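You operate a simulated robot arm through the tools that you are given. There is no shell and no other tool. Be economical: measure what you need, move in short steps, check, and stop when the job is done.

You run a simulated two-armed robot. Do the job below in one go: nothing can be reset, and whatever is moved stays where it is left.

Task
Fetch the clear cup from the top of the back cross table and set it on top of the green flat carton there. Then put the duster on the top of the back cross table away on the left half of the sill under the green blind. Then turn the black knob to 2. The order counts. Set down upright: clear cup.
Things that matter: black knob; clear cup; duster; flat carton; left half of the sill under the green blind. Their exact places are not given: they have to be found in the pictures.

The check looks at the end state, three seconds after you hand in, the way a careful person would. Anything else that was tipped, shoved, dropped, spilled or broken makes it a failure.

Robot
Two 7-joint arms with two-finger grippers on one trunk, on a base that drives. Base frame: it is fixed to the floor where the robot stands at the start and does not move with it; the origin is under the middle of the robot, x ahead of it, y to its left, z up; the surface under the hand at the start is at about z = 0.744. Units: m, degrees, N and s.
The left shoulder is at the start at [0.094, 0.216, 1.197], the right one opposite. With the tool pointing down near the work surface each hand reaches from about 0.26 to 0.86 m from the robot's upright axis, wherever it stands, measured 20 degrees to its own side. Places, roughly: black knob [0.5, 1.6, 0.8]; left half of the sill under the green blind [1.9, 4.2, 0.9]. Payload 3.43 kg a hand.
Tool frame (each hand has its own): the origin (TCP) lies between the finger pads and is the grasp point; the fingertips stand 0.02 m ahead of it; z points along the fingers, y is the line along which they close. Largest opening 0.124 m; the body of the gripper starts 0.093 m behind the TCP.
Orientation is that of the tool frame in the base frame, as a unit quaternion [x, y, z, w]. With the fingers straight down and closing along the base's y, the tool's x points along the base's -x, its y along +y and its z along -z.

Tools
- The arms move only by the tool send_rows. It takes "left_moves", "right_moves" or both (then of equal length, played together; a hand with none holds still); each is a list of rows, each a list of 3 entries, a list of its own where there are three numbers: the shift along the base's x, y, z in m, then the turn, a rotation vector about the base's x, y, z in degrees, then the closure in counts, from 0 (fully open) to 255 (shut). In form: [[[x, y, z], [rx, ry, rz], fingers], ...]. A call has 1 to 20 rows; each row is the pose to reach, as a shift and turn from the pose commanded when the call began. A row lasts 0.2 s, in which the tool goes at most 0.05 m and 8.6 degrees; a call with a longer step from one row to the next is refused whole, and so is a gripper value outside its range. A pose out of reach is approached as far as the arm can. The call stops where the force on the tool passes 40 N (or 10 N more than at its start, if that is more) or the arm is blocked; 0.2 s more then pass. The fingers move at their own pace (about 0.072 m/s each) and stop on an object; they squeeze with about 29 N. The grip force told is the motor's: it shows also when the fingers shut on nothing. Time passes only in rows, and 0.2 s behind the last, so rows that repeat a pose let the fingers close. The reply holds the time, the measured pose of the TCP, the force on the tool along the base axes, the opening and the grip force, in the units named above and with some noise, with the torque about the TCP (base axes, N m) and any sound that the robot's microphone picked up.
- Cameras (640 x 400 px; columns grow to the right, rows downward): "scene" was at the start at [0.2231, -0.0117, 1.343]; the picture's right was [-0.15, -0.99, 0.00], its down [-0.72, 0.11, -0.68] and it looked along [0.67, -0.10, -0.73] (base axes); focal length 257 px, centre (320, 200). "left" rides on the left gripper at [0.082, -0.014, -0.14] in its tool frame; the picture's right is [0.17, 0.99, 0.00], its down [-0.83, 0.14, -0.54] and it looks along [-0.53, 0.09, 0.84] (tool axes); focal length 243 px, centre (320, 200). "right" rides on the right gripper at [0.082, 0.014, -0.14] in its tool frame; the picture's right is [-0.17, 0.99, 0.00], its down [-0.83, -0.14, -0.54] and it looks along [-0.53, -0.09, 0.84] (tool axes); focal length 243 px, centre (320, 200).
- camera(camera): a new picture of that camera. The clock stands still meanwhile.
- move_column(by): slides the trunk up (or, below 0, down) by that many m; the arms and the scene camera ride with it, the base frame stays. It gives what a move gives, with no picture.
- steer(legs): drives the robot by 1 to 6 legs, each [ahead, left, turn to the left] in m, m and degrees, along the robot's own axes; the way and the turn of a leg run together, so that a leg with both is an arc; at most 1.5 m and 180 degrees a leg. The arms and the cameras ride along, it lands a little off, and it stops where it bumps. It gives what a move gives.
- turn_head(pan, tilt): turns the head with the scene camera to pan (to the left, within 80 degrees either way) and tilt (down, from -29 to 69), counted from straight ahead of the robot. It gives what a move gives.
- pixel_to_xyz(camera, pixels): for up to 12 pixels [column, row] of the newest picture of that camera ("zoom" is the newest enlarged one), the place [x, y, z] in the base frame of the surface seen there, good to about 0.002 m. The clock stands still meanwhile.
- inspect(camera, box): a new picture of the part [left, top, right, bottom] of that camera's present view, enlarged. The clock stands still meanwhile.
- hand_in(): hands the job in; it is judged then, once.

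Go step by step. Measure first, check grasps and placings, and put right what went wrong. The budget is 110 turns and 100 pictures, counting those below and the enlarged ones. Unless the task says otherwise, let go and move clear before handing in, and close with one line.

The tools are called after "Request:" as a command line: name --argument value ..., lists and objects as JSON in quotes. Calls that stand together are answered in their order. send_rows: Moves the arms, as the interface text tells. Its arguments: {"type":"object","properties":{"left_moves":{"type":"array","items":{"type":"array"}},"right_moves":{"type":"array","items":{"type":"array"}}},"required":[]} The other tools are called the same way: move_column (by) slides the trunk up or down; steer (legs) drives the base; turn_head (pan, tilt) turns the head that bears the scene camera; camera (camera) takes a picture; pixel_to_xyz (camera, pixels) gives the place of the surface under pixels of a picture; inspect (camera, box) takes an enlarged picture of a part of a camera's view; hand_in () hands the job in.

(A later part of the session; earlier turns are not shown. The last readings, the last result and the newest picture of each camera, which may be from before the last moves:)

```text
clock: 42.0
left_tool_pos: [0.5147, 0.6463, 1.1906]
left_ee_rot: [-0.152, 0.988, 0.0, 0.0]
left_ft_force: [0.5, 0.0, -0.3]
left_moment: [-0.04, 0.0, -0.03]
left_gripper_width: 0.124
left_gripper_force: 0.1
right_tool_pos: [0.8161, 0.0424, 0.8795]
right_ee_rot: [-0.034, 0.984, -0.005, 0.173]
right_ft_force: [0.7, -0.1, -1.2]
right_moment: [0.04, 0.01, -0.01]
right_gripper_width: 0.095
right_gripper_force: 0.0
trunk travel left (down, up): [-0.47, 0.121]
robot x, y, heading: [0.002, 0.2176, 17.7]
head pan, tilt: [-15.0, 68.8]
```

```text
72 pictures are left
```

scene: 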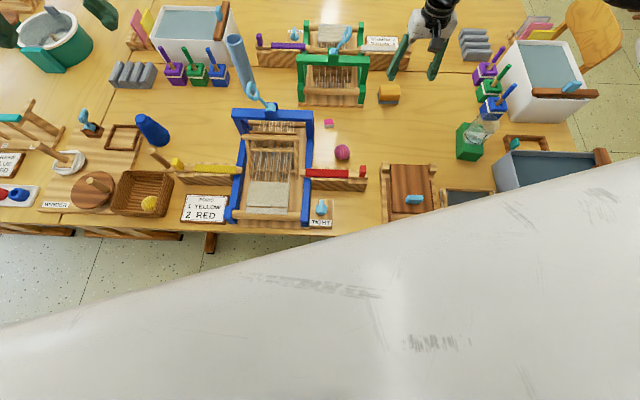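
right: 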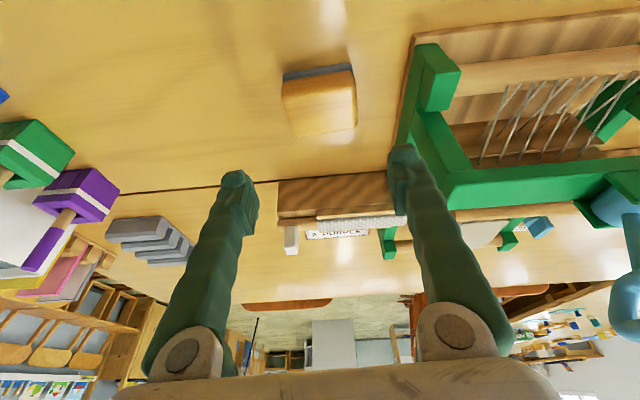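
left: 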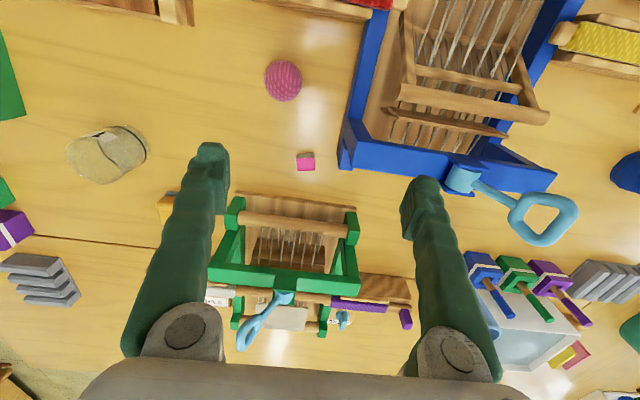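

Reachable now, at (0.816, 0.042, 0.88). I'll descend to z=0.772 and close.

Request:
send_rows --right_moves '[[[0.002, 0.003, -0.03], [0, 0, 0], 60], [[0.003, 0.004, -0.06], [0, 0, 0], 60], [[0.003, 0.004, -0.09], [0, 0, 0], 60], [[0.003, 0.004, -0.107], [0, 0, 0], 60], [[0.003, 0.004, -0.107], [0, 0, 0], 60]]'

Request:
camera --camera "right"

```text
clock: 43.2
left_tool_pos: [0.5146, 0.6459, 1.1902]
left_ee_rot: [-0.152, 0.988, 0.0, 0.0]
left_ft_force: [0.5, 0.3, -0.4]
left_moment: [-0.01, -0.02, -0.01]
left_gripper_width: 0.1241
left_gripper_force: 0.1
right_tool_pos: [0.7973, 0.0281, 0.8018]
right_ee_rot: [-0.034, 0.984, -0.004, 0.174]
right_ft_force: [0.8, 0.4, -0.2]
right_moment: [-0.01, 0.03, 0.01]
right_gripper_width: 0.0951
right_gripper_force: 0.0
right hand out of reach, approached as far as the arm can: row 2, 3, 4, 5
trunk travel left (down, up): [-0.47, 0.121]
robot x, y, heading: [-0.0002, 0.2155, 17.4]
head pan, tilt: [-15.0, 68.8]
```

```text
71 pictures are left
```

right: 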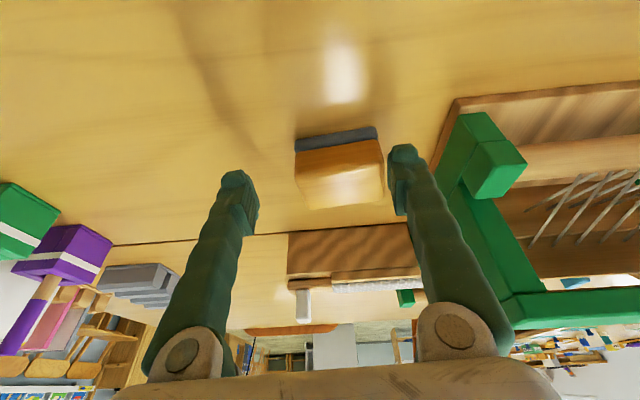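

Going lower runs out of reach, so the raised trunk is the limit now. I'll raise the hand, lower the trunk 0.10, and retry.

Request:
send_rows --right_moves '[[[0.0, 0.0, 0.04], [0, 0, 0], 60], [[0.01, 0.01, 0.08], [0, 0, 0], 60], [[0.018, 0.017, 0.12], [0, 0, 0], 60], [[0.018, 0.017, 0.14], [0, 0, 0], 60], [[0.018, 0.017, 0.14], [0, 0, 0], 60]]'

Request:
move_column --by -0.09

```text
clock: 44.4
left_tool_pos: [0.5153, 0.6468, 1.1928]
left_ee_rot: [-0.151, 0.989, 0.001, 0.0]
left_ft_force: [-0.1, -1.3, -0.1]
left_moment: [0.0, 0.01, 0.01]
left_gripper_width: 0.1237
left_gripper_force: 0.1
right_tool_pos: [0.8187, 0.0442, 0.9415]
right_ee_rot: [-0.034, 0.984, -0.005, 0.172]
right_ft_force: [0.1, -0.5, 0.0]
right_moment: [0.02, -0.02, -0.01]
right_gripper_width: 0.0947
right_gripper_force: 0.0
trunk travel left (down, up): [-0.47, 0.121]
robot x, y, heading: [-0.0005, 0.2174, 17.5]
head pan, tilt: [-15.0, 68.8]
```

```text
clock: 45.6
left_tool_pos: [0.5149, 0.6461, 1.1025]
left_ee_rot: [-0.152, 0.988, 0.0, 0.001]
left_ft_force: [-1.0, -0.6, 0.5]
left_moment: [0.03, 0.05, 0.01]
left_gripper_width: 0.1239
left_gripper_force: 0.2
right_tool_pos: [0.8177, 0.044, 0.8517]
right_ee_rot: [-0.033, 0.984, -0.004, 0.174]
right_ft_force: [0.4, -0.3, 0.4]
right_moment: [-0.01, 0.02, 0.01]
right_gripper_width: 0.0946
right_gripper_force: 0.1
trunk travel left (down, up): [-0.38, 0.211]
robot x, y, heading: [0.0003, 0.2148, 17.6]
head pan, tilt: [-15.0, 68.8]
```

The hand is over the duster at z=0.852 and level with its centre. I'll use the column to descend the last 0.079 m straight down.

Request:
move_column --by -0.079

Request:
camera --camera "right"

```text
clock: 46.8
left_tool_pos: [0.5144, 0.6474, 1.0224]
left_ee_rot: [-0.151, 0.989, 0.001, 0.002]
left_ft_force: [-0.6, -0.9, -0.6]
left_moment: [0.0, -0.05, 0.01]
left_gripper_width: 0.1239
left_gripper_force: 0.1
right_tool_pos: [0.8171, 0.0435, 0.7736]
right_ee_rot: [-0.033, 0.984, -0.004, 0.174]
right_ft_force: [-0.3, -0.9, -0.1]
right_moment: [-0.01, 0.03, 0.0]
right_gripper_width: 0.0947
right_gripper_force: 0.0
trunk travel left (down, up): [-0.301, 0.29]
robot x, y, heading: [-0.0009, 0.2178, 17.3]
head pan, tilt: [-15.0, 68.8]
```

```text
70 pictures are left
```

right: 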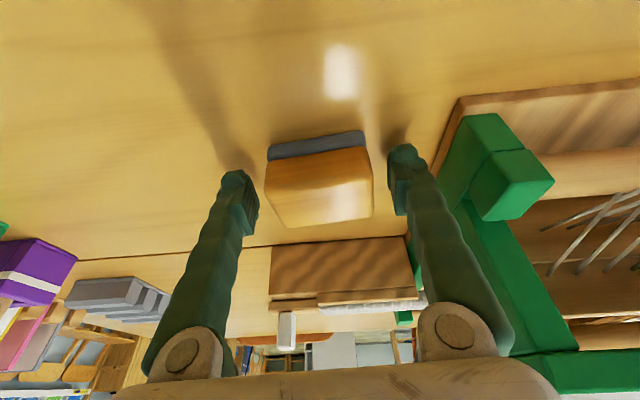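

The fingers straddle the duster in the picture (block at 265–373 between fingers at 245 and 390). I'll close and lift.

Request:
send_rows --right_moves '[[[0, 0, 0], [0, 0, 0], 120], [[0, 0, 0], [0, 0, 0], 180], [[0, 0, 0], [0, 0, 0], 220], [[0, 0, 0], [0, 0, 0], 230], [[0, 0, 0.03], [0, 0, 0], 230], [[0, 0, 0.06], [0, 0, 0], 230], [[0, 0, 0.06], [0, 0, 0], 230]]'

Request:
camera --camera "right"

```text
clock: 48.4
left_tool_pos: [0.515, 0.6463, 1.0223]
left_ee_rot: [-0.151, 0.988, 0.0, 0.0]
left_ft_force: [0.6, 0.0, -0.1]
left_moment: [-0.01, 0.01, -0.02]
left_gripper_width: 0.124
left_gripper_force: 0.0
right_tool_pos: [0.8162, 0.042, 0.8327]
right_ee_rot: [-0.034, 0.984, -0.005, 0.172]
right_ft_force: [-0.5, 0.9, -1.6]
right_moment: [-0.01, -0.03, 0.02]
right_gripper_width: 0.0668
right_gripper_force: 28.8
trunk travel left (down, up): [-0.301, 0.29]
robot x, y, heading: [-0.0021, 0.216, 17.7]
head pan, tilt: [-15.0, 68.8]
```

```text
69 pictures are left
```

right: 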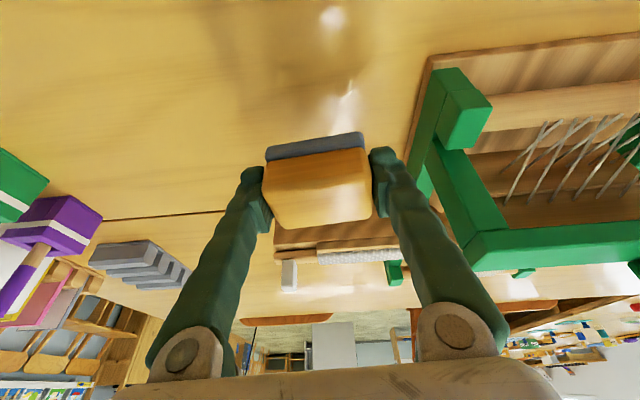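

The duster is held (0.067 m). I'll raise the trunk, level the hand and retract it, then look towards the windows.

Request:
move_column --by 0.22

Request:
send_rows --right_moves '[[[-0.04, 0.006, 0.0], [0, 0, 0], 230], [[-0.08, 0.012, 0.0], [0, 0, 0], 230], [[-0.12, 0.018, 0.0], [0, 5, 0], 230], [[-0.16, 0.024, 0.0], [0, 10, 0], 230], [[-0.2, 0.03, 0.0], [0, 15, 0], 230], [[-0.24, 0.035, 0.0], [0, 20, 0], 230], [[-0.24, 0.035, 0.0], [0, 20, 0], 230]]'

Request:
turn_head --pan 55 --tilt 15

Request:
camera --camera "scene"

```text
clock: 50.7
left_tool_pos: [0.5145, 0.647, 1.2414]
left_ee_rot: [-0.151, 0.989, 0.0, -0.001]
left_ft_force: [0.4, 1.2, 0.3]
left_moment: [-0.01, 0.01, -0.02]
left_gripper_width: 0.124
left_gripper_force: 0.2
right_tool_pos: [0.8179, 0.0424, 1.0516]
right_ee_rot: [-0.033, 0.985, -0.005, 0.171]
right_ft_force: [-0.6, 0.0, -1.3]
right_moment: [0.01, -0.04, 0.02]
right_gripper_width: 0.0666
right_gripper_force: 28.9
trunk travel left (down, up): [-0.521, 0.07]
robot x, y, heading: [0.004, 0.2201, 17.4]
head pan, tilt: [-15.0, 68.8]
```

```text
clock: 52.3
left_tool_pos: [0.5161, 0.6455, 1.2438]
left_ee_rot: [-0.151, 0.989, 0.001, 0.0]
left_ft_force: [-0.2, 0.0, -0.5]
left_moment: [0.0, 0.02, 0.04]
left_gripper_width: 0.1239
left_gripper_force: 0.2
right_tool_pos: [0.5771, 0.0779, 1.0505]
right_ee_rot: [-0.034, 0.999, 0.001, -0.001]
right_ft_force: [-0.9, -0.5, -1.1]
right_moment: [0.0, 0.01, 0.0]
right_gripper_width: 0.0669
right_gripper_force: 28.6
trunk travel left (down, up): [-0.521, 0.07]
robot x, y, heading: [-0.001, 0.2147, 17.3]
head pan, tilt: [-15.0, 68.8]
```

```text
clock: 53.7
left_tool_pos: [0.5149, 0.647, 1.2426]
left_ee_rot: [-0.152, 0.988, 0.0, 0.0]
left_ft_force: [-0.4, 0.7, 0.3]
left_moment: [0.02, -0.02, -0.02]
left_gripper_width: 0.1237
left_gripper_force: 0.0
right_tool_pos: [0.5777, 0.0792, 1.0509]
right_ee_rot: [-0.033, 0.999, 0.001, 0.0]
right_ft_force: [0.6, 0.4, -0.9]
right_moment: [-0.02, -0.01, -0.02]
right_gripper_width: 0.0669
right_gripper_force: 28.8
trunk travel left (down, up): [-0.521, 0.07]
robot x, y, heading: [0.0002, 0.2146, 17.5]
head pan, tilt: [55.0, 15.0]
```

```text
68 pictures are left
```

scene: 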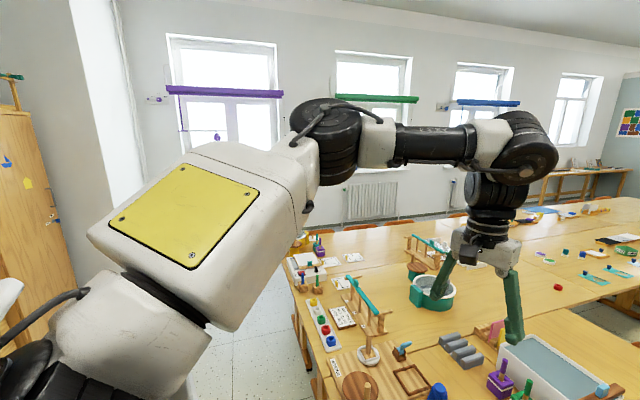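

The left arm blocks part of the view. I'll back 0.35 m from the table and turn to face the windows, and tuck the left hand a little first.

Request:
send_rows --left_moves '[[[-0.04, -0.012, 0], [0, 0, 0], 0], [[-0.08, -0.024, 0], [0, 0, 0], 0], [[-0.12, -0.036, 0], [0, 0, 0], 0], [[-0.16, -0.048, 0], [0, 0, 0], 0]]'

Request:
steer --legs '[[-0.35, 0, 0], [0, 0, 40]]'

Request:
turn_head --pan 0 --tilt 25

Request:
camera --camera "scene"

Request:
turn_head --pan 60 --tilt 25

Request:
camera --camera "scene"

```text
clock: 54.7
left_tool_pos: [0.3528, 0.5985, 1.2431]
left_ee_rot: [-0.151, 0.989, 0.0, 0.001]
left_ft_force: [-0.3, -0.2, -0.3]
left_moment: [-0.02, -0.04, 0.01]
left_gripper_width: 0.1239
left_gripper_force: 0.0
right_tool_pos: [0.5767, 0.0796, 1.051]
right_ee_rot: [-0.033, 0.999, 0.001, 0.001]
right_ft_force: [-0.1, -0.3, -1.2]
right_moment: [0.01, -0.05, 0.0]
right_gripper_width: 0.0667
right_gripper_force: 29.1
trunk travel left (down, up): [-0.521, 0.07]
robot x, y, heading: [0.0009, 0.2136, 17.4]
head pan, tilt: [55.0, 15.0]
```

```text
clock: 60.0
left_tool_pos: [-0.313, 0.6315, 1.2423]
left_ee_rot: [-0.48, 0.877, 0.0, 0.0]
left_ft_force: [0.0, 1.1, -0.6]
left_moment: [0.0, -0.01, 0.0]
left_gripper_width: 0.1241
left_gripper_force: 0.1
right_tool_pos: [0.191, 0.3754, 1.0515]
right_ee_rot: [-0.373, 0.928, 0.001, 0.0]
right_ft_force: [-0.3, 0.1, 0.1]
right_moment: [0.01, 0.0, 0.01]
right_gripper_width: 0.0668
right_gripper_force: 28.4
trunk travel left (down, up): [-0.521, 0.07]
robot x, y, heading: [-0.3399, 0.1139, 57.7]
head pan, tilt: [55.0, 15.0]
```

```text
clock: 61.2
left_tool_pos: [-0.3136, 0.6309, 1.2435]
left_ee_rot: [-0.48, 0.877, 0.0, -0.001]
left_ft_force: [0.6, -0.9, -0.2]
left_moment: [0.0, 0.03, -0.04]
left_gripper_width: 0.1239
left_gripper_force: 0.1
right_tool_pos: [0.1918, 0.3757, 1.0513]
right_ee_rot: [-0.373, 0.928, 0.001, 0.001]
right_ft_force: [-0.3, 0.4, -0.4]
right_moment: [0.0, 0.02, -0.01]
right_gripper_width: 0.0668
right_gripper_force: 29.4
trunk travel left (down, up): [-0.521, 0.07]
robot x, y, heading: [-0.341, 0.1119, 57.4]
head pan, tilt: [0.0, 25.0]
```

```text
67 pictures are left
```

scene: 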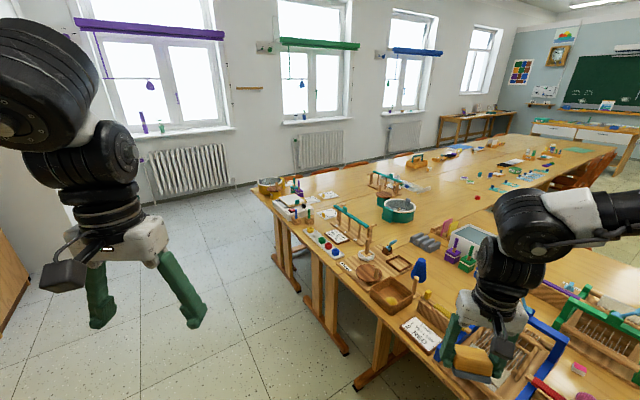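

```text
clock: 62.5
left_tool_pos: [-0.3129, 0.6309, 1.2428]
left_ee_rot: [-0.48, 0.877, 0.0, -0.001]
left_ft_force: [0.2, -0.2, 0.1]
left_moment: [0.0, -0.01, 0.03]
left_gripper_width: 0.1238
left_gripper_force: 0.1
right_tool_pos: [0.1906, 0.3752, 1.0511]
right_ee_rot: [-0.374, 0.927, 0.001, 0.0]
right_ft_force: [0.5, 0.4, 0.9]
right_moment: [0.01, 0.01, 0.02]
right_gripper_width: 0.0667
right_gripper_force: 28.9
trunk travel left (down, up): [-0.521, 0.07]
robot x, y, heading: [-0.3394, 0.1087, 57.6]
head pan, tilt: [60.0, 25.0]
```

```text
66 pictures are left
```

scene: 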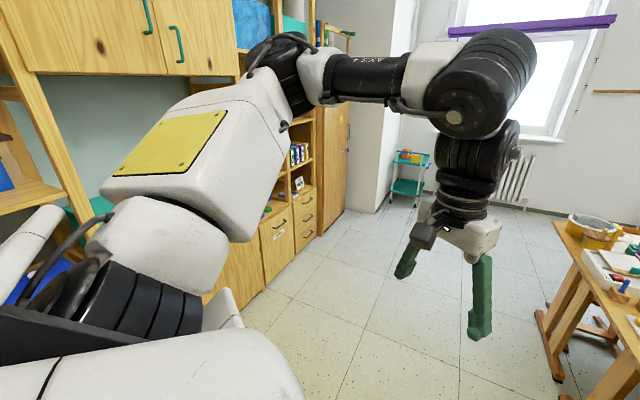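

There is an aisle ahead along the table to the windows. I'll measure table edges, the wall and the sill in a forward picture.

Request:
turn_head --pan 0 --tilt 25

Request:
camera --camera "scene"

Request:
pixel_to_xyz --camera "scene" --pixels '[[256, 190], [320, 265], [440, 148], [395, 155], [286, 124], [342, 119], [320, 121], [318, 150], [330, 160], [180, 192], [345, 355], [290, 290]]'

Request:
inspect --camera "scene" --box '[240, 30, 440, 155]'

```text
clock: 63.8
left_tool_pos: [-0.3146, 0.6306, 1.2422]
left_ee_rot: [-0.48, 0.877, 0.001, 0.0]
left_ft_force: [-0.2, 0.1, 0.4]
left_moment: [0.05, 0.0, 0.04]
left_gripper_width: 0.1241
left_gripper_force: 0.1
right_tool_pos: [0.1902, 0.375, 1.0504]
right_ee_rot: [-0.373, 0.928, 0.0, 0.0]
right_ft_force: [-0.1, 0.1, -0.4]
right_moment: [-0.01, 0.02, -0.02]
right_gripper_width: 0.0669
right_gripper_force: 29.4
trunk travel left (down, up): [-0.521, 0.07]
robot x, y, heading: [-0.3366, 0.1136, 57.1]
head pan, tilt: [0.0, 25.0]
```

```text
65 pictures are left
```

scene: 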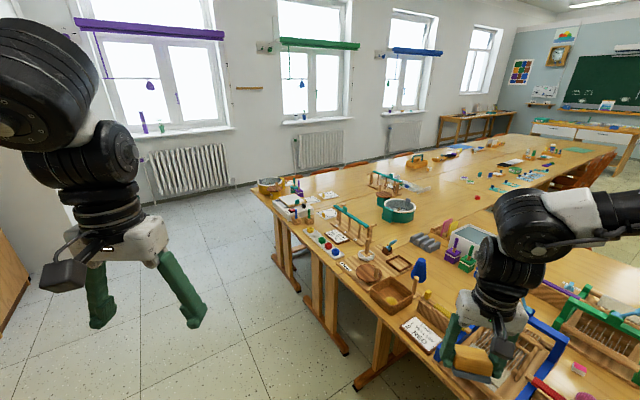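

```text
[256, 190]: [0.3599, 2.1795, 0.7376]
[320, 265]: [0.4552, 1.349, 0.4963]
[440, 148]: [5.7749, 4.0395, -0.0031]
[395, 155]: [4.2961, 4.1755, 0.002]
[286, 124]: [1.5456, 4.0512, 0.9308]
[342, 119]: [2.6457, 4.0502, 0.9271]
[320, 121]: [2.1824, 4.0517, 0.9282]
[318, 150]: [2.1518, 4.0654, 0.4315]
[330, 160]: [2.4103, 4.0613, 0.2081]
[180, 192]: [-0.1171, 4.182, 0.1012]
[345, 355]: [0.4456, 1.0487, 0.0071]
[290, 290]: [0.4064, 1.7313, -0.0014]
```

```text
3.20 times, centred on (340, 92) of scene
```

zoom: 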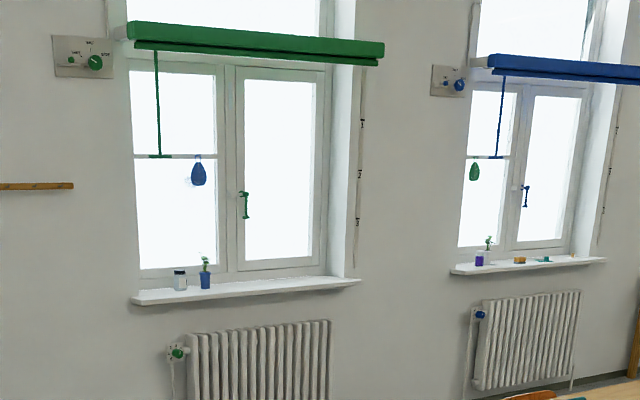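

The sill runs x 1.55–2.65 with its front at y≈4.05, z≈0.93; its left half holds a jar and a plant. I'll turn to face the windows, drive up the aisle to y≈3.2, and look.

Request:
steer --legs '[[0, 0, 32.6], [1.5, 0, 0], [1.4, 0, 0]]'

Request:
turn_head --pan -60 --tilt 20

Request:
camera --camera "scene"

```text
clock: 83.3
left_tool_pos: [-0.6024, 3.4437, 1.2422]
left_ee_rot: [-0.704, 0.71, 0.0, 0.0]
left_ft_force: [-0.4, -0.1, 0.1]
left_moment: [0.02, 0.0, -0.05]
left_gripper_width: 0.1238
left_gripper_force: 0.1
right_tool_pos: [-0.0408, 3.4948, 1.0512]
right_ee_rot: [-0.615, 0.789, 0.001, 0.0]
right_ft_force: [-0.1, 0.8, -0.6]
right_moment: [-0.02, 0.03, 0.03]
right_gripper_width: 0.0666
right_gripper_force: 28.4
trunk travel left (down, up): [-0.521, 0.07]
robot x, y, heading: [-0.3485, 2.9866, 89.6]
head pan, tilt: [0.0, 25.0]
```

```text
clock: 84.6
left_tool_pos: [-0.6033, 3.4439, 1.2422]
left_ee_rot: [-0.704, 0.711, 0.0, 0.0]
left_ft_force: [0.1, 0.5, -0.2]
left_moment: [0.0, -0.04, 0.0]
left_gripper_width: 0.124
left_gripper_force: 0.1
right_tool_pos: [-0.0399, 3.4955, 1.0519]
right_ee_rot: [-0.615, 0.788, 0.001, -0.001]
right_ft_force: [0.2, 0.1, -0.6]
right_moment: [0.04, -0.05, -0.01]
right_gripper_width: 0.0667
right_gripper_force: 28.8
trunk travel left (down, up): [-0.521, 0.07]
robot x, y, heading: [-0.3477, 2.9897, 89.7]
head pan, tilt: [-60.0, 20.0]
```

```text
63 pictures are left
```

scene: 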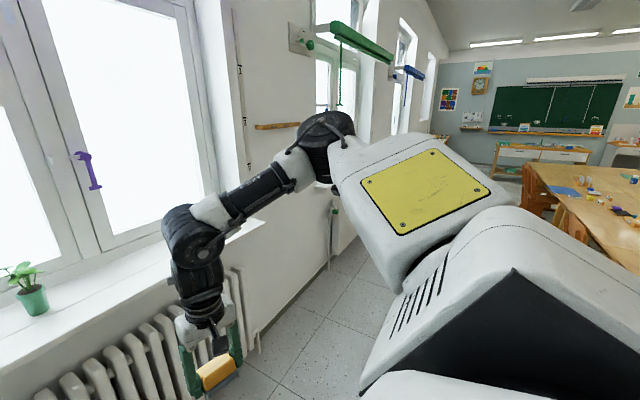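

The way along the wall looks clear. I'll go ahead 0.2 m and then strafe right about 1.85 m to stand before the green-blind sill.

Request:
steer --legs '[[0.2, 0, 0], [0, -1.0, 0], [0, -0.85, 0]]'

Request:
turn_head --pan -10 --tilt 45

Request:
camera --camera "scene"

```text
clock: 110.5
left_tool_pos: [1.2071, 3.6302, 1.242]
left_ee_rot: [0.71, -0.705, -0.001, 0.0]
left_ft_force: [-0.1, -0.4, -0.2]
left_moment: [0.02, 0.0, -0.04]
left_gripper_width: 0.1239
left_gripper_force: 0.0
right_tool_pos: [1.7694, 3.6888, 1.0509]
right_ee_rot: [-0.621, 0.784, 0.001, 0.0]
right_ft_force: [-1.3, 0.2, -0.3]
right_moment: [0.01, -0.01, 0.01]
right_gripper_width: 0.0664
right_gripper_force: 29.4
trunk travel left (down, up): [-0.521, 0.07]
robot x, y, heading: [1.4689, 3.1805, 90.3]
head pan, tilt: [-60.0, 20.0]
```

```text
clock: 111.6
left_tool_pos: [1.2066, 3.6298, 1.244]
left_ee_rot: [0.709, -0.705, 0.0, -0.001]
left_ft_force: [0.3, 0.0, 0.3]
left_moment: [0.01, 0.02, 0.04]
left_gripper_width: 0.1241
left_gripper_force: 0.0
right_tool_pos: [1.7698, 3.6887, 1.052]
right_ee_rot: [-0.621, 0.784, 0.0, 0.0]
right_ft_force: [0.2, 0.2, -0.8]
right_moment: [0.01, 0.02, -0.04]
right_gripper_width: 0.067
right_gripper_force: 28.7
trunk travel left (down, up): [-0.521, 0.07]
robot x, y, heading: [1.4696, 3.1816, 90.5]
head pan, tilt: [-10.0, 45.0]
```

```text
62 pictures are left
```

scene: 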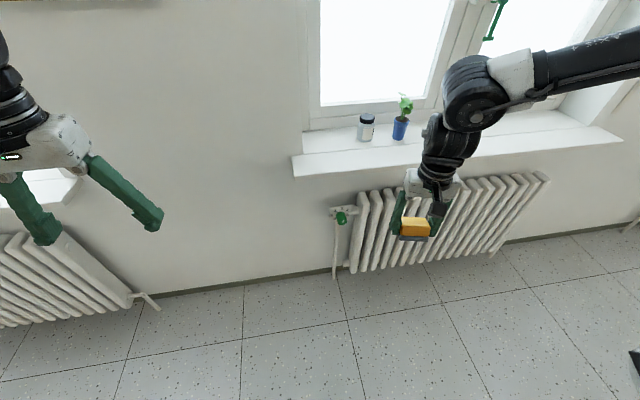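

Request:
inspect --camera "scene" --box '[290, 85, 450, 185]'

Request:
pixel_to_xyz --camera "scene" --pixels '[[294, 176], [293, 155], [620, 140], [366, 138], [400, 137], [340, 150], [410, 155], [340, 168], [400, 162], [336, 132], [480, 130], [560, 120]]'

```text
4.00 times, centred on (370, 135) of scene
```

zoom: 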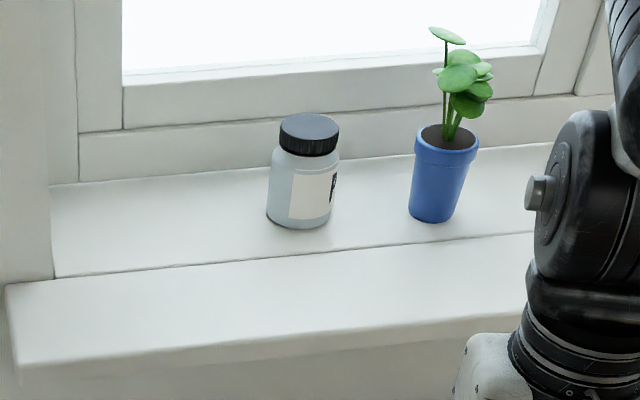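

```text
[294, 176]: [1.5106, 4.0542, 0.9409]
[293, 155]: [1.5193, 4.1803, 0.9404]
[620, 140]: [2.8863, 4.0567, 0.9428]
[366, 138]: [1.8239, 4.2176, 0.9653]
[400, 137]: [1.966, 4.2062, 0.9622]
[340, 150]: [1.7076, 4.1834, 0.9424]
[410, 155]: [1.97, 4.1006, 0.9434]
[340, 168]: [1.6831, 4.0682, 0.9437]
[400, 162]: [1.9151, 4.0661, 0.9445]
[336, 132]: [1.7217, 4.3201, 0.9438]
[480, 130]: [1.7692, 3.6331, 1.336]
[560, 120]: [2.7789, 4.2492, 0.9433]
```

The sill is at z≈0.943, front edge y=4.054, and free left of the jar (jar at x≈1.82). I'll place the duster near (1.66, 4.125); first pull the left hand back, then drive ahead 0.32 and left 0.14.

Request:
send_rows --left_moves '[[[0, -0.04, 0], [0, 0, 0], 0], [[0, -0.08, 0], [0, 0, 0], 0], [[0, -0.12, 0], [0, 0, 0], 0]]'

Request:
steer --legs '[[0, 0.14, 0], [0.3, 0, 0]]'

Request:
turn_head --pan -20 --tilt 50

Request:
camera --camera "scene"

```text
clock: 112.4
left_tool_pos: [1.2018, 3.5908, 1.2493]
left_ee_rot: [0.71, -0.705, 0.0, 0.0]
left_ft_force: [-0.4, 0.2, 0.2]
left_moment: [-0.03, 0.04, -0.01]
left_gripper_width: 0.1243
left_gripper_force: 0.0
left hand out of reach, approached as far as the arm can: row 1, 2, 3
right_tool_pos: [1.7706, 3.6898, 1.0498]
right_ee_rot: [-0.621, 0.784, 0.0, -0.002]
right_ft_force: [0.1, 0.3, -0.2]
right_moment: [0.01, 0.03, 0.0]
right_gripper_width: 0.0667
right_gripper_force: 28.9
trunk travel left (down, up): [-0.521, 0.07]
robot x, y, heading: [1.4667, 3.1754, 90.4]
head pan, tilt: [-10.0, 45.0]
```

```text
clock: 117.0
left_tool_pos: [1.0587, 3.8856, 1.25]
left_ee_rot: [0.709, -0.705, 0.0, -0.001]
left_ft_force: [0.1, -0.7, 0.3]
left_moment: [0.04, -0.02, -0.01]
left_gripper_width: 0.1238
left_gripper_force: 0.1
right_tool_pos: [1.6275, 3.9846, 1.0516]
right_ee_rot: [-0.621, 0.784, 0.0, -0.001]
right_ft_force: [0.2, -1.0, -0.2]
right_moment: [0.01, -0.04, 0.02]
right_gripper_width: 0.0668
right_gripper_force: 29.2
trunk travel left (down, up): [-0.521, 0.07]
robot x, y, heading: [1.323, 3.4727, 90.4]
head pan, tilt: [-10.0, 45.0]
```

```text
clock: 117.7
left_tool_pos: [1.0581, 3.8875, 1.249]
left_ee_rot: [0.709, -0.705, 0.0, 0.0]
left_ft_force: [-0.6, 0.0, -0.2]
left_moment: [-0.03, 0.0, 0.0]
left_gripper_width: 0.124
left_gripper_force: 0.0
right_tool_pos: [1.6277, 3.9859, 1.0506]
right_ee_rot: [-0.621, 0.784, 0.0, -0.001]
right_ft_force: [0.3, 0.9, -0.6]
right_moment: [-0.03, 0.02, 0.02]
right_gripper_width: 0.0671
right_gripper_force: 29.1
trunk travel left (down, up): [-0.521, 0.07]
robot x, y, heading: [1.3237, 3.4751, 90.4]
head pan, tilt: [-20.0, 50.0]
```

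```text
60 pictures are left
```

scene: 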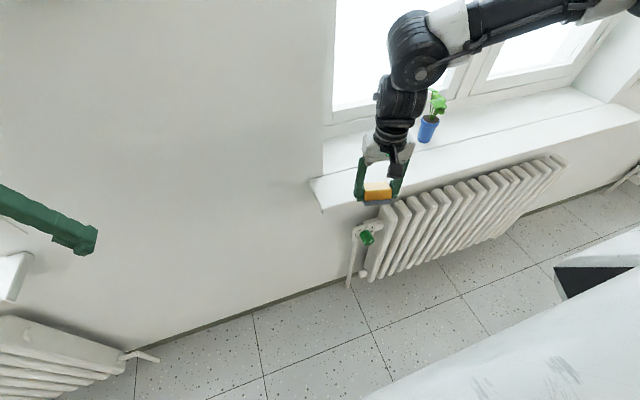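

Now I'll move the hand over the spot, tilting it 20° forward so the duster is flat again.

Request:
send_rows --right_moves '[[[0.01, 0.03, 0.02], [6.5, -1.5, 0], 230], [[0.02, 0.065, 0.02], [13, -3, 0], 230], [[0.035, 0.1, 0.02], [19.4, -4.5, 0], 230], [[0.042, 0.139, 0.01], [19.4, -4.5, 0], 230], [[0.042, 0.139, -0.02], [19.4, -4.5, 0], 230], [[0.042, 0.139, -0.04], [19.4, -4.5, 0], 230], [[0.042, 0.139, -0.055], [19.4, -4.5, 0], 230], [[0.042, 0.139, -0.055], [19.4, -4.5, 0], 230]]'

Request:
camera --camera "right"

Request:
inspect --camera "scene" --box '[310, 100, 470, 200]'

```text
clock: 119.5
left_tool_pos: [1.0582, 3.8865, 1.249]
left_ee_rot: [0.709, -0.705, -0.001, 0.0]
left_ft_force: [-0.3, -0.1, 0.8]
left_moment: [-0.01, -0.02, 0.02]
left_gripper_width: 0.1241
left_gripper_force: 0.0
right_tool_pos: [1.6687, 4.1244, 0.9974]
right_ee_rot: [-0.611, 0.772, 0.109, 0.134]
right_ft_force: [0.6, 0.4, -0.9]
right_moment: [0.01, -0.01, -0.01]
right_gripper_width: 0.0668
right_gripper_force: 28.7
trunk travel left (down, up): [-0.521, 0.07]
robot x, y, heading: [1.3248, 3.4714, 90.1]
head pan, tilt: [-20.0, 50.0]
```

```text
59 pictures are left
```

right: 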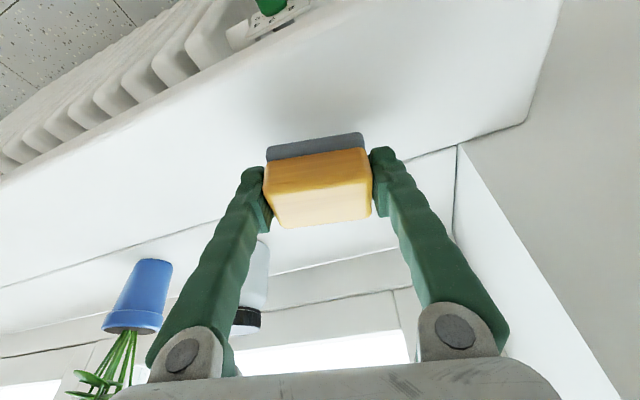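

```text
4.00 times, centred on (390, 150) of scene
```

zoom: 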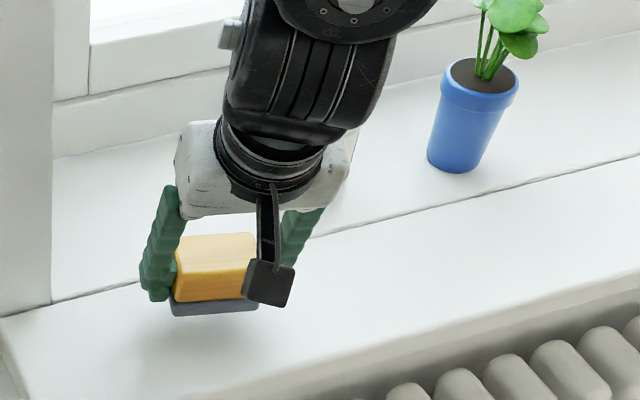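

The duster sits level over the sill. I'll lower it in small steps until contact.

Request:
send_rows --right_moves '[[[0, 0, -0.008], [0, 0, 0], 230], [[0, 0, -0.014], [0, 0, 0], 230], [[0, 0, -0.017], [0, 0, 0], 230], [[0, 0, -0.019], [0, 0, 0], 230], [[0, 0, -0.019], [0, 0, 0], 230]]'

```text
clock: 120.7
left_tool_pos: [1.0584, 3.8858, 1.249]
left_ee_rot: [0.709, -0.705, -0.001, 0.0]
left_ft_force: [-0.6, 0.1, -0.1]
left_moment: [0.01, 0.0, 0.01]
left_gripper_width: 0.1239
left_gripper_force: 0.1
right_tool_pos: [1.6697, 4.125, 0.9774]
right_ee_rot: [-0.611, 0.772, 0.109, 0.135]
right_ft_force: [-0.3, -0.8, 3.0]
right_moment: [-0.15, -0.1, -0.02]
right_gripper_width: 0.0668
right_gripper_force: 28.9
trunk travel left (down, up): [-0.521, 0.07]
robot x, y, heading: [1.3264, 3.4771, 90.4]
head pan, tilt: [-20.0, 50.0]
```

Light contact (3 N) at z=0.977. I'll open and withdraw up and back along the fingers.

Request:
send_rows --right_moves '[[[0, 0, -0.001], [0, 0, 0], 160], [[0, 0, -0.001], [0, 0, 0], 90], [[0, 0, -0.001], [0, 0, 0], 30], [[0, 0, -0.001], [0, 0, 0], 30], [[0, -0.01, 0.03], [0, 0, 0], 30], [[0, -0.02, 0.06], [0, 0, 0], 30], [[0, -0.04, 0.1], [-6, 1.5, 0], 30], [[0, -0.07, 0.12], [-12, 3, 0], 30], [[0, -0.1, 0.13], [-19, 4.5, 0], 30], [[0, -0.14, 0.13], [-19.4, 4.5, 0], 30]]'

Request:
inspect --camera "scene" --box '[310, 100, 470, 200]'

Request:
camera --camera "right"

```text
clock: 122.9
left_tool_pos: [1.0579, 3.8846, 1.2497]
left_ee_rot: [0.709, -0.705, -0.001, -0.001]
left_ft_force: [0.1, -0.2, -0.6]
left_moment: [0.03, 0.03, -0.01]
left_gripper_width: 0.1238
left_gripper_force: 0.0
right_tool_pos: [1.6705, 3.9822, 1.1067]
right_ee_rot: [-0.621, 0.784, 0.001, -0.001]
right_ft_force: [-0.4, 0.5, -0.9]
right_moment: [0.02, 0.04, 0.03]
right_gripper_width: 0.1095
right_gripper_force: 0.0
trunk travel left (down, up): [-0.521, 0.07]
robot x, y, heading: [1.3246, 3.4745, 90.3]
head pan, tilt: [-20.0, 50.0]
```

```text
4.00 times, centred on (390, 150) of scene
```

zoom: 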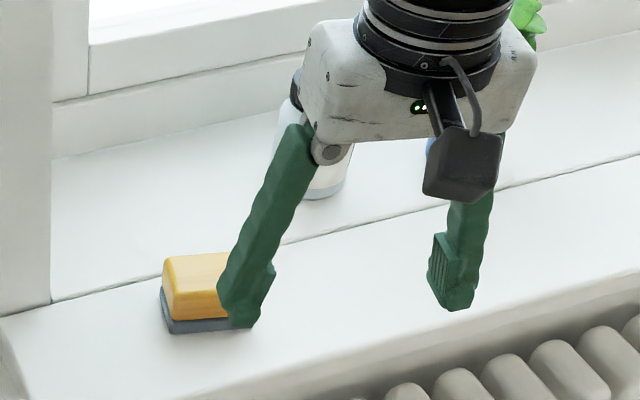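

```text
56 pictures are left
```

right: 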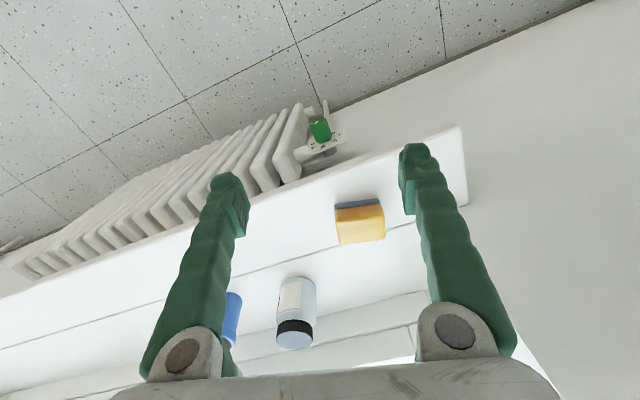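

The duster lies flat on the left half of the sill. Now I'll go back: reverse, strafe left, turn to face the table, and move toward the knob.

Request:
steer --legs '[[-0.3, 0, 0], [0, 1.0, 0], [0, 0.7, 0], [0, 0, -90], [0, -1.2, 0]]'

Request:
turn_head --pan -20 --tilt 40

Request:
camera --camera "scene"

```text
clock: 168.7
left_tool_pos: [0.0398, 2.2386, 1.2482]
left_ee_rot: [0.008, 1.0, 0.0, 0.0]
left_ft_force: [-0.9, 0.0, -0.3]
left_moment: [-0.01, -0.01, 0.03]
left_gripper_width: 0.1238
left_gripper_force: 0.2
right_tool_pos: [0.1252, 1.6245, 1.1068]
right_ee_rot: [0.126, 0.992, 0.001, 0.0]
right_ft_force: [-0.5, -0.6, 0.3]
right_moment: [-0.03, 0.02, -0.04]
right_gripper_width: 0.1094
right_gripper_force: 0.2
trunk travel left (down, up): [-0.521, 0.07]
robot x, y, heading: [-0.3759, 1.9798, -1.2]
head pan, tilt: [-20.0, 50.0]
```

```text
clock: 169.4
left_tool_pos: [0.04, 2.2388, 1.2486]
left_ee_rot: [0.007, 1.0, 0.0, 0.001]
left_ft_force: [0.8, -0.5, -1.1]
left_moment: [0.0, 0.0, -0.07]
left_gripper_width: 0.1239
left_gripper_force: 0.0
right_tool_pos: [0.1251, 1.6255, 1.1061]
right_ee_rot: [0.127, 0.992, 0.001, 0.0]
right_ft_force: [0.0, -0.7, -0.3]
right_moment: [0.01, 0.01, 0.01]
right_gripper_width: 0.1093
right_gripper_force: 0.2
trunk travel left (down, up): [-0.521, 0.07]
robot x, y, heading: [-0.3762, 1.9798, -0.9]
head pan, tilt: [-20.0, 40.0]
```

```text
55 pictures are left
```

scene: 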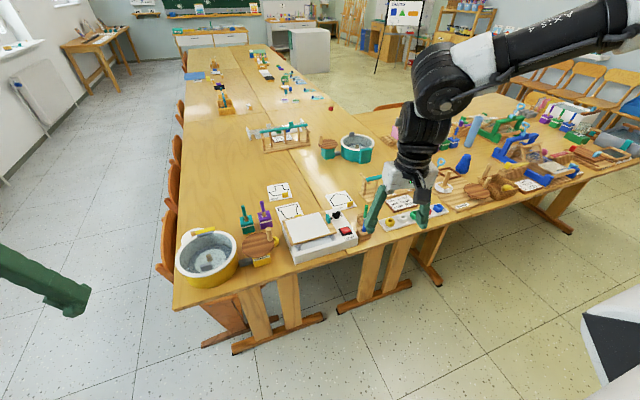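

A white device with a red button and a black knob appears at around (335,225). I'll zoom in.

Request:
inspect --camera "scene" --box '[240, 180, 400, 280]'

Request:
inspect --camera "scene" --box '[300, 190, 380, 240]'

```text
4.00 times, centred on (320, 230) of scene
```

zoom: 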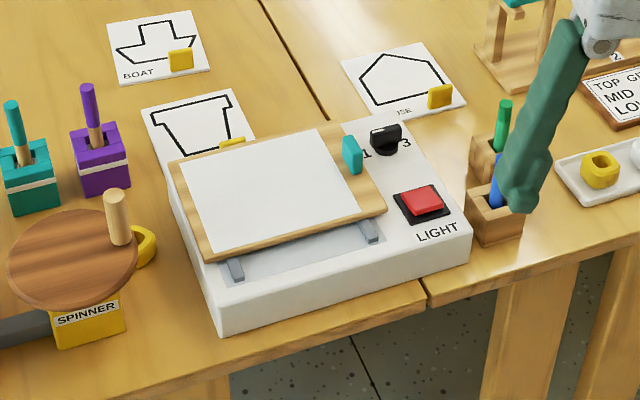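

```text
8.00 times, centred on (340, 215) of scene
```

zoom: 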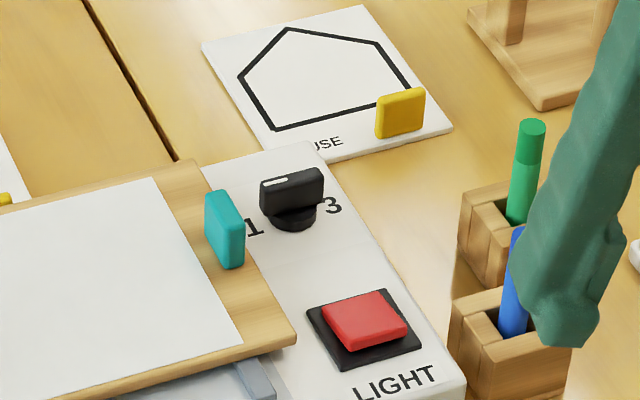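

Request:
pixel_to_xyz --camera "zoom" --pixels '[[292, 180], [265, 195], [322, 178], [293, 222], [255, 228], [334, 207], [225, 200], [365, 320], [290, 165], [410, 230], [530, 125], [292, 200]]'

```text
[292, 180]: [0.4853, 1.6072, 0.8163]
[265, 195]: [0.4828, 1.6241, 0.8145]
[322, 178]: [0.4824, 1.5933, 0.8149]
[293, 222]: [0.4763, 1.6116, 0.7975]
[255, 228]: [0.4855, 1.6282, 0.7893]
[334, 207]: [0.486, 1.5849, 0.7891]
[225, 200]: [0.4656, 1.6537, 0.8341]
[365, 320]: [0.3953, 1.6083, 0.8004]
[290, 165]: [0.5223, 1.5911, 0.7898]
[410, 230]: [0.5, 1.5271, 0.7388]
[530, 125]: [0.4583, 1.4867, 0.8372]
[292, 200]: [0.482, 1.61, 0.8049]
```

The knob's centre is about (0.488, 1.609), its bar top at z=0.816, with "1" on its left and "3" on its right; "2" must lie behind it. I'll drive 0.2 m closer, lower the trunk to its start height and look from the hand camera.

Request:
steer --legs '[[0.2, 0, 0.5]]'

Request:
move_column --by -0.13

Request:
camera --camera "right"

```text
clock: 171.2
left_tool_pos: [0.2297, 2.2413, 1.2497]
left_ee_rot: [0.004, 1.0, 0.0, 0.001]
left_ft_force: [0.6, -0.7, 0.1]
left_moment: [0.03, 0.0, 0.01]
left_gripper_width: 0.1241
left_gripper_force: 0.0
right_tool_pos: [0.3215, 1.6271, 1.1066]
right_ee_rot: [0.121, 0.993, 0.002, 0.0]
right_ft_force: [-0.1, 0.1, 0.9]
right_moment: [0.02, -0.03, 0.02]
right_gripper_width: 0.1094
right_gripper_force: 0.1
trunk travel left (down, up): [-0.521, 0.07]
robot x, y, heading: [-0.182, 1.9796, -0.3]
head pan, tilt: [-20.0, 40.0]
```

```text
clock: 172.8
left_tool_pos: [0.2371, 2.2417, 1.0518]
left_ee_rot: [0.003, 0.996, 0.0, -0.09]
left_ft_force: [-0.7, 0.3, 0.4]
left_moment: [-0.03, 0.0, -0.02]
left_gripper_width: 0.1242
left_gripper_force: 0.1
right_tool_pos: [0.3235, 1.6273, 0.9765]
right_ee_rot: [0.122, 0.993, 0.002, 0.0]
right_ft_force: [0.2, -0.2, 0.2]
right_moment: [0.0, -0.02, 0.02]
right_gripper_width: 0.1093
right_gripper_force: 0.1
trunk travel left (down, up): [-0.391, 0.2]
robot x, y, heading: [-0.1804, 1.9778, -0.5]
head pan, tilt: [-20.0, 40.0]
```

```text
52 pictures are left
```

right: 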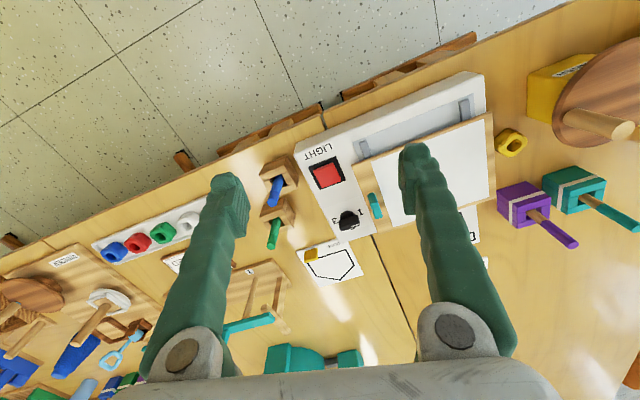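

I'll move the right hand above the knob at z≈0.95 while yawing toward +90° so the fingers close across the bar.

Request:
send_rows --right_moves '[[[0.0, 0, 0], [0, 0, 8], 0], [[0.02, 0, 0], [0, 0, 16], 0], [[0.04, 0, 0], [0, 0, 24], 0], [[0.06, -0.005, 0], [0, 0, 32], 0], [[0.08, -0.01, 0], [0, 0, 40], 0], [[0.1, -0.015, 0], [0, 0, 48], 0], [[0.12, -0.019, 0], [0, 0, 56], 0], [[0.14, -0.019, 0], [0, 0, 64], 0], [[0.164, -0.019, 0], [0, 0, 72], 0], [[0.164, -0.019, 0], [0, 0, 80], 0], [[0.164, -0.019, 0], [0, 0, 88], 0], [[0.164, -0.019, 0], [0, 0, 96], 0], [[0.164, -0.019, 0], [0, 0, 104], 0], [[0.164, -0.019, 0], [0, 0, 104], 0]]'

Request:
camera --camera "right"

```text
clock: 175.8
left_tool_pos: [0.2366, 2.2415, 1.0509]
left_ee_rot: [0.003, 0.996, -0.001, -0.091]
left_ft_force: [0.1, -0.7, -0.4]
left_moment: [-0.01, -0.02, 0.0]
left_gripper_width: 0.1241
left_gripper_force: 0.0
right_tool_pos: [0.4871, 1.6074, 0.9757]
right_ee_rot: [0.708, -0.706, -0.001, 0.001]
right_ft_force: [0.4, 0.5, -0.2]
right_moment: [0.03, 0.01, 0.0]
right_gripper_width: 0.1242
right_gripper_force: 0.1
trunk travel left (down, up): [-0.391, 0.2]
robot x, y, heading: [-0.1819, 1.9809, -0.5]
head pan, tilt: [-20.0, 40.0]
```

```text
51 pictures are left
```

right: 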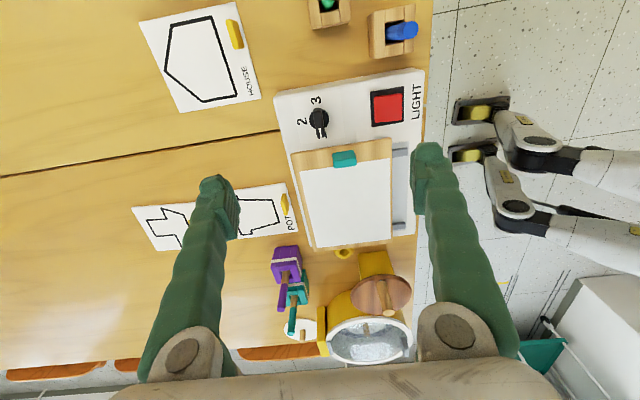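

The yaw is reachable. I'll zoom in on the knob dial from the hand camera.

Request:
inspect --camera "right" --box '[280, 85, 360, 150]'

Request:
pixel_to_xyz --camera "zoom" --pixels '[[320, 200], [300, 260], [320, 300], [330, 340], [180, 280], [290, 120]]'

```text
6.15 times, centred on (320, 118) of right
```

zoom: 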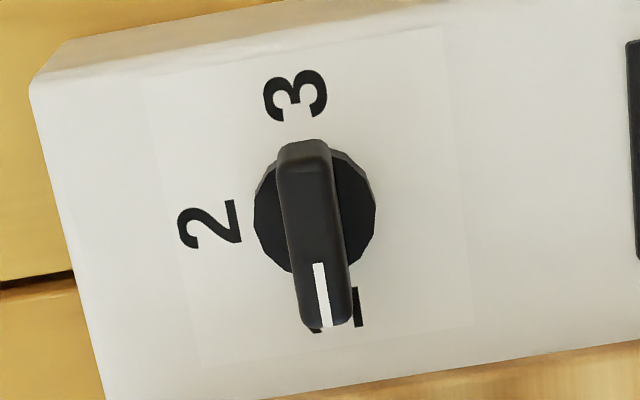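

```text
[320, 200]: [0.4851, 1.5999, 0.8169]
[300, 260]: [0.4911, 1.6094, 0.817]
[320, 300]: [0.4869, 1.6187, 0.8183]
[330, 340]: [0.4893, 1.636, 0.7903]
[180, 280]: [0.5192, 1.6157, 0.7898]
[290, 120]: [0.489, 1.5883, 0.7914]
```

Request:
pixel_to_xyz --camera "zoom" --pixels '[[228, 205], [208, 225], [188, 240], [297, 95], [306, 160], [312, 200], [321, 262], [328, 310], [290, 235], [343, 230], [262, 215], [368, 205]]'

```text
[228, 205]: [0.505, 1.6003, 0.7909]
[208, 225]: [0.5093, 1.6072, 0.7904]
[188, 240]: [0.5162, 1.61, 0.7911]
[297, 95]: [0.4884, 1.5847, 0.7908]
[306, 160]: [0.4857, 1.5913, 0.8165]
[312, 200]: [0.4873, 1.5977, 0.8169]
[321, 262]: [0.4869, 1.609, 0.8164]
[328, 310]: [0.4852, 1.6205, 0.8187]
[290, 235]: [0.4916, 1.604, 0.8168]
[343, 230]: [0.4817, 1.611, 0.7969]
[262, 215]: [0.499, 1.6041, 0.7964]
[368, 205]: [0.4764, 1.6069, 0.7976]
```

The white mark points to 1 (+y); 2 is exactly toward +x, so I need a 90° clockwise turn. The bar is 10 mm thick, centred at (0.487, 1.606), so I'll descend to z≈0.821 and close on it.

Request:
send_rows --right_moves '[[[0, -0.001, -0.04], [0, 0, 0], 120], [[0, -0.001, -0.08], [0, 0, 0], 160], [[0, -0.001, -0.12], [0, 0, 0], 160], [[0, -0.001, -0.145], [0, 0, 0], 160], [[0, -0.001, -0.154], [0, 0, 0], 160], [[0, -0.001, -0.154], [0, 0, 0], 160]]'

Request:
camera --camera "right"

```text
clock: 177.2
left_tool_pos: [0.2346, 2.2413, 1.0511]
left_ee_rot: [0.003, 0.996, -0.001, -0.091]
left_ft_force: [-0.3, -0.2, 0.2]
left_moment: [0.01, 0.0, -0.03]
left_gripper_width: 0.124
left_gripper_force: 0.1
right_tool_pos: [0.487, 1.6052, 0.8217]
right_ee_rot: [-0.707, 0.707, 0.0, -0.001]
right_ft_force: [-0.1, -1.3, 0.0]
right_moment: [-0.01, 0.01, 0.0]
right_gripper_width: 0.0462
right_gripper_force: 0.0
trunk travel left (down, up): [-0.391, 0.2]
robot x, y, heading: [-0.1871, 1.9765, -0.4]
head pan, tilt: [-20.0, 40.0]
```

```text
49 pictures are left
```

right: 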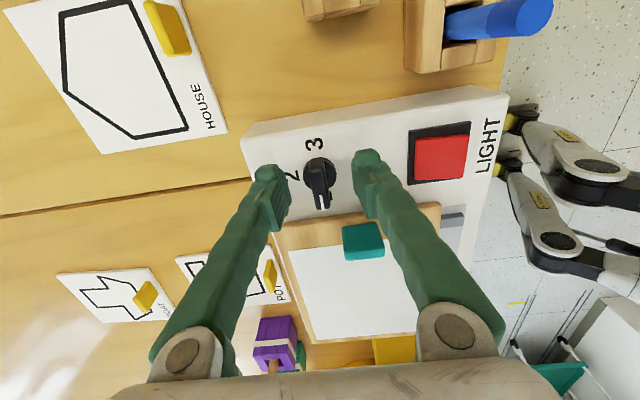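

The bar is between the fingers. I'll close and then turn 90° clockwise.

Request:
send_rows --right_moves '[[[0, 0, 0], [0, 0, 0], 255], [[0, 0, 0], [0, 0, 0], 255], [[0, 0, 0], [0, 0, 0], 255], [[0, 0, 0], [0, 0, -7.5], 255], [[0, 0, 0], [0, 0, -15], 255], [[0, 0, 0], [0, 0, -22.5], 255], [[0, 0, 0], [0, 0, -30], 255], [[0, 0, 0], [0, 0, -37.5], 255], [[0, 0, 0], [0, 0, -45], 255], [[0, 0, 0], [0, 0, -52.5], 255], [[0, 0, 0], [0, 0, -60], 255], [[0, 0, 0], [0, 0, -67.5], 255], [[0, 0, 0], [0, 0, -75], 255], [[0, 0, 0], [0, 0, -82.5], 255], [[0, 0, 0], [0, 0, -90], 255], [[0, 0, 0], [0, 0, -90], 255]]'

Request:
camera --camera "right"

```text
clock: 180.6
left_tool_pos: [0.2364, 2.2396, 1.0503]
left_ee_rot: [0.003, 0.996, 0.0, -0.091]
left_ft_force: [-0.1, 0.0, 0.3]
left_moment: [-0.03, 0.02, -0.02]
left_gripper_width: 0.124
left_gripper_force: 0.2
right_tool_pos: [0.4886, 1.6067, 0.8211]
right_ee_rot: [0.001, 1.0, 0.001, -0.002]
right_ft_force: [-2.6, -1.5, -16.2]
right_moment: [-0.04, 0.48, -0.01]
right_gripper_width: 0.0099
right_gripper_force: 43.4
trunk travel left (down, up): [-0.391, 0.2]
robot x, y, heading: [-0.1804, 1.9781, -0.4]
head pan, tilt: [-20.0, 40.0]
```

```text
48 pictures are left
```

right: 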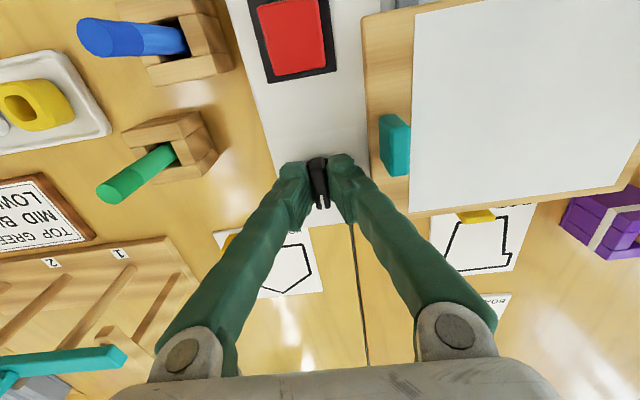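

The knob turned with the gripper; I'll open to about 4 cm, lift, and check the mark.

Request:
send_rows --right_moves '[[[0, 0, 0], [0, 0, 0], 190], [[0, 0, 0], [0, 0, 0], 170], [[0, 0, 0], [0, 0, 0], 170], [[0, 0, 0.04], [0, 0, 0], 170], [[0, 0, 0.08], [0, 0, 0], 170], [[0, 0, 0.12], [0, 0, 0], 170], [[0, 0, 0.16], [0, 0, 0], 170], [[0, 0, 0.16], [0, 0, 0], 60]]'

Request:
inspect --camera "right" --box '[270, 80, 370, 160]'

```text
clock: 182.4
left_tool_pos: [0.2358, 2.2408, 1.0497]
left_ee_rot: [0.004, 0.996, 0.0, -0.09]
left_ft_force: [1.4, 0.5, -0.1]
left_moment: [-0.01, 0.01, -0.01]
left_gripper_width: 0.1243
left_gripper_force: 0.0
right_tool_pos: [0.4877, 1.6088, 0.9829]
right_ee_rot: [0.0, 1.0, 0.002, 0.0]
right_ft_force: [0.4, -0.1, 0.3]
right_moment: [0.01, 0.04, 0.01]
right_gripper_width: 0.0951
right_gripper_force: 0.4
trunk travel left (down, up): [-0.391, 0.2]
robot x, y, heading: [-0.1805, 1.9763, -0.5]
head pan, tilt: [-20.0, 40.0]
```

```text
5.00 times, centred on (320, 120) of right
```

zoom: 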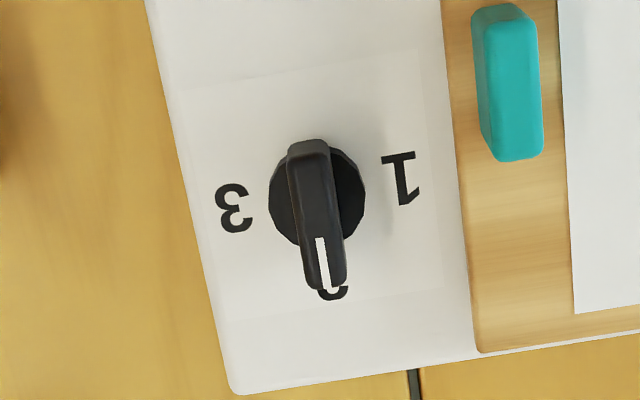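

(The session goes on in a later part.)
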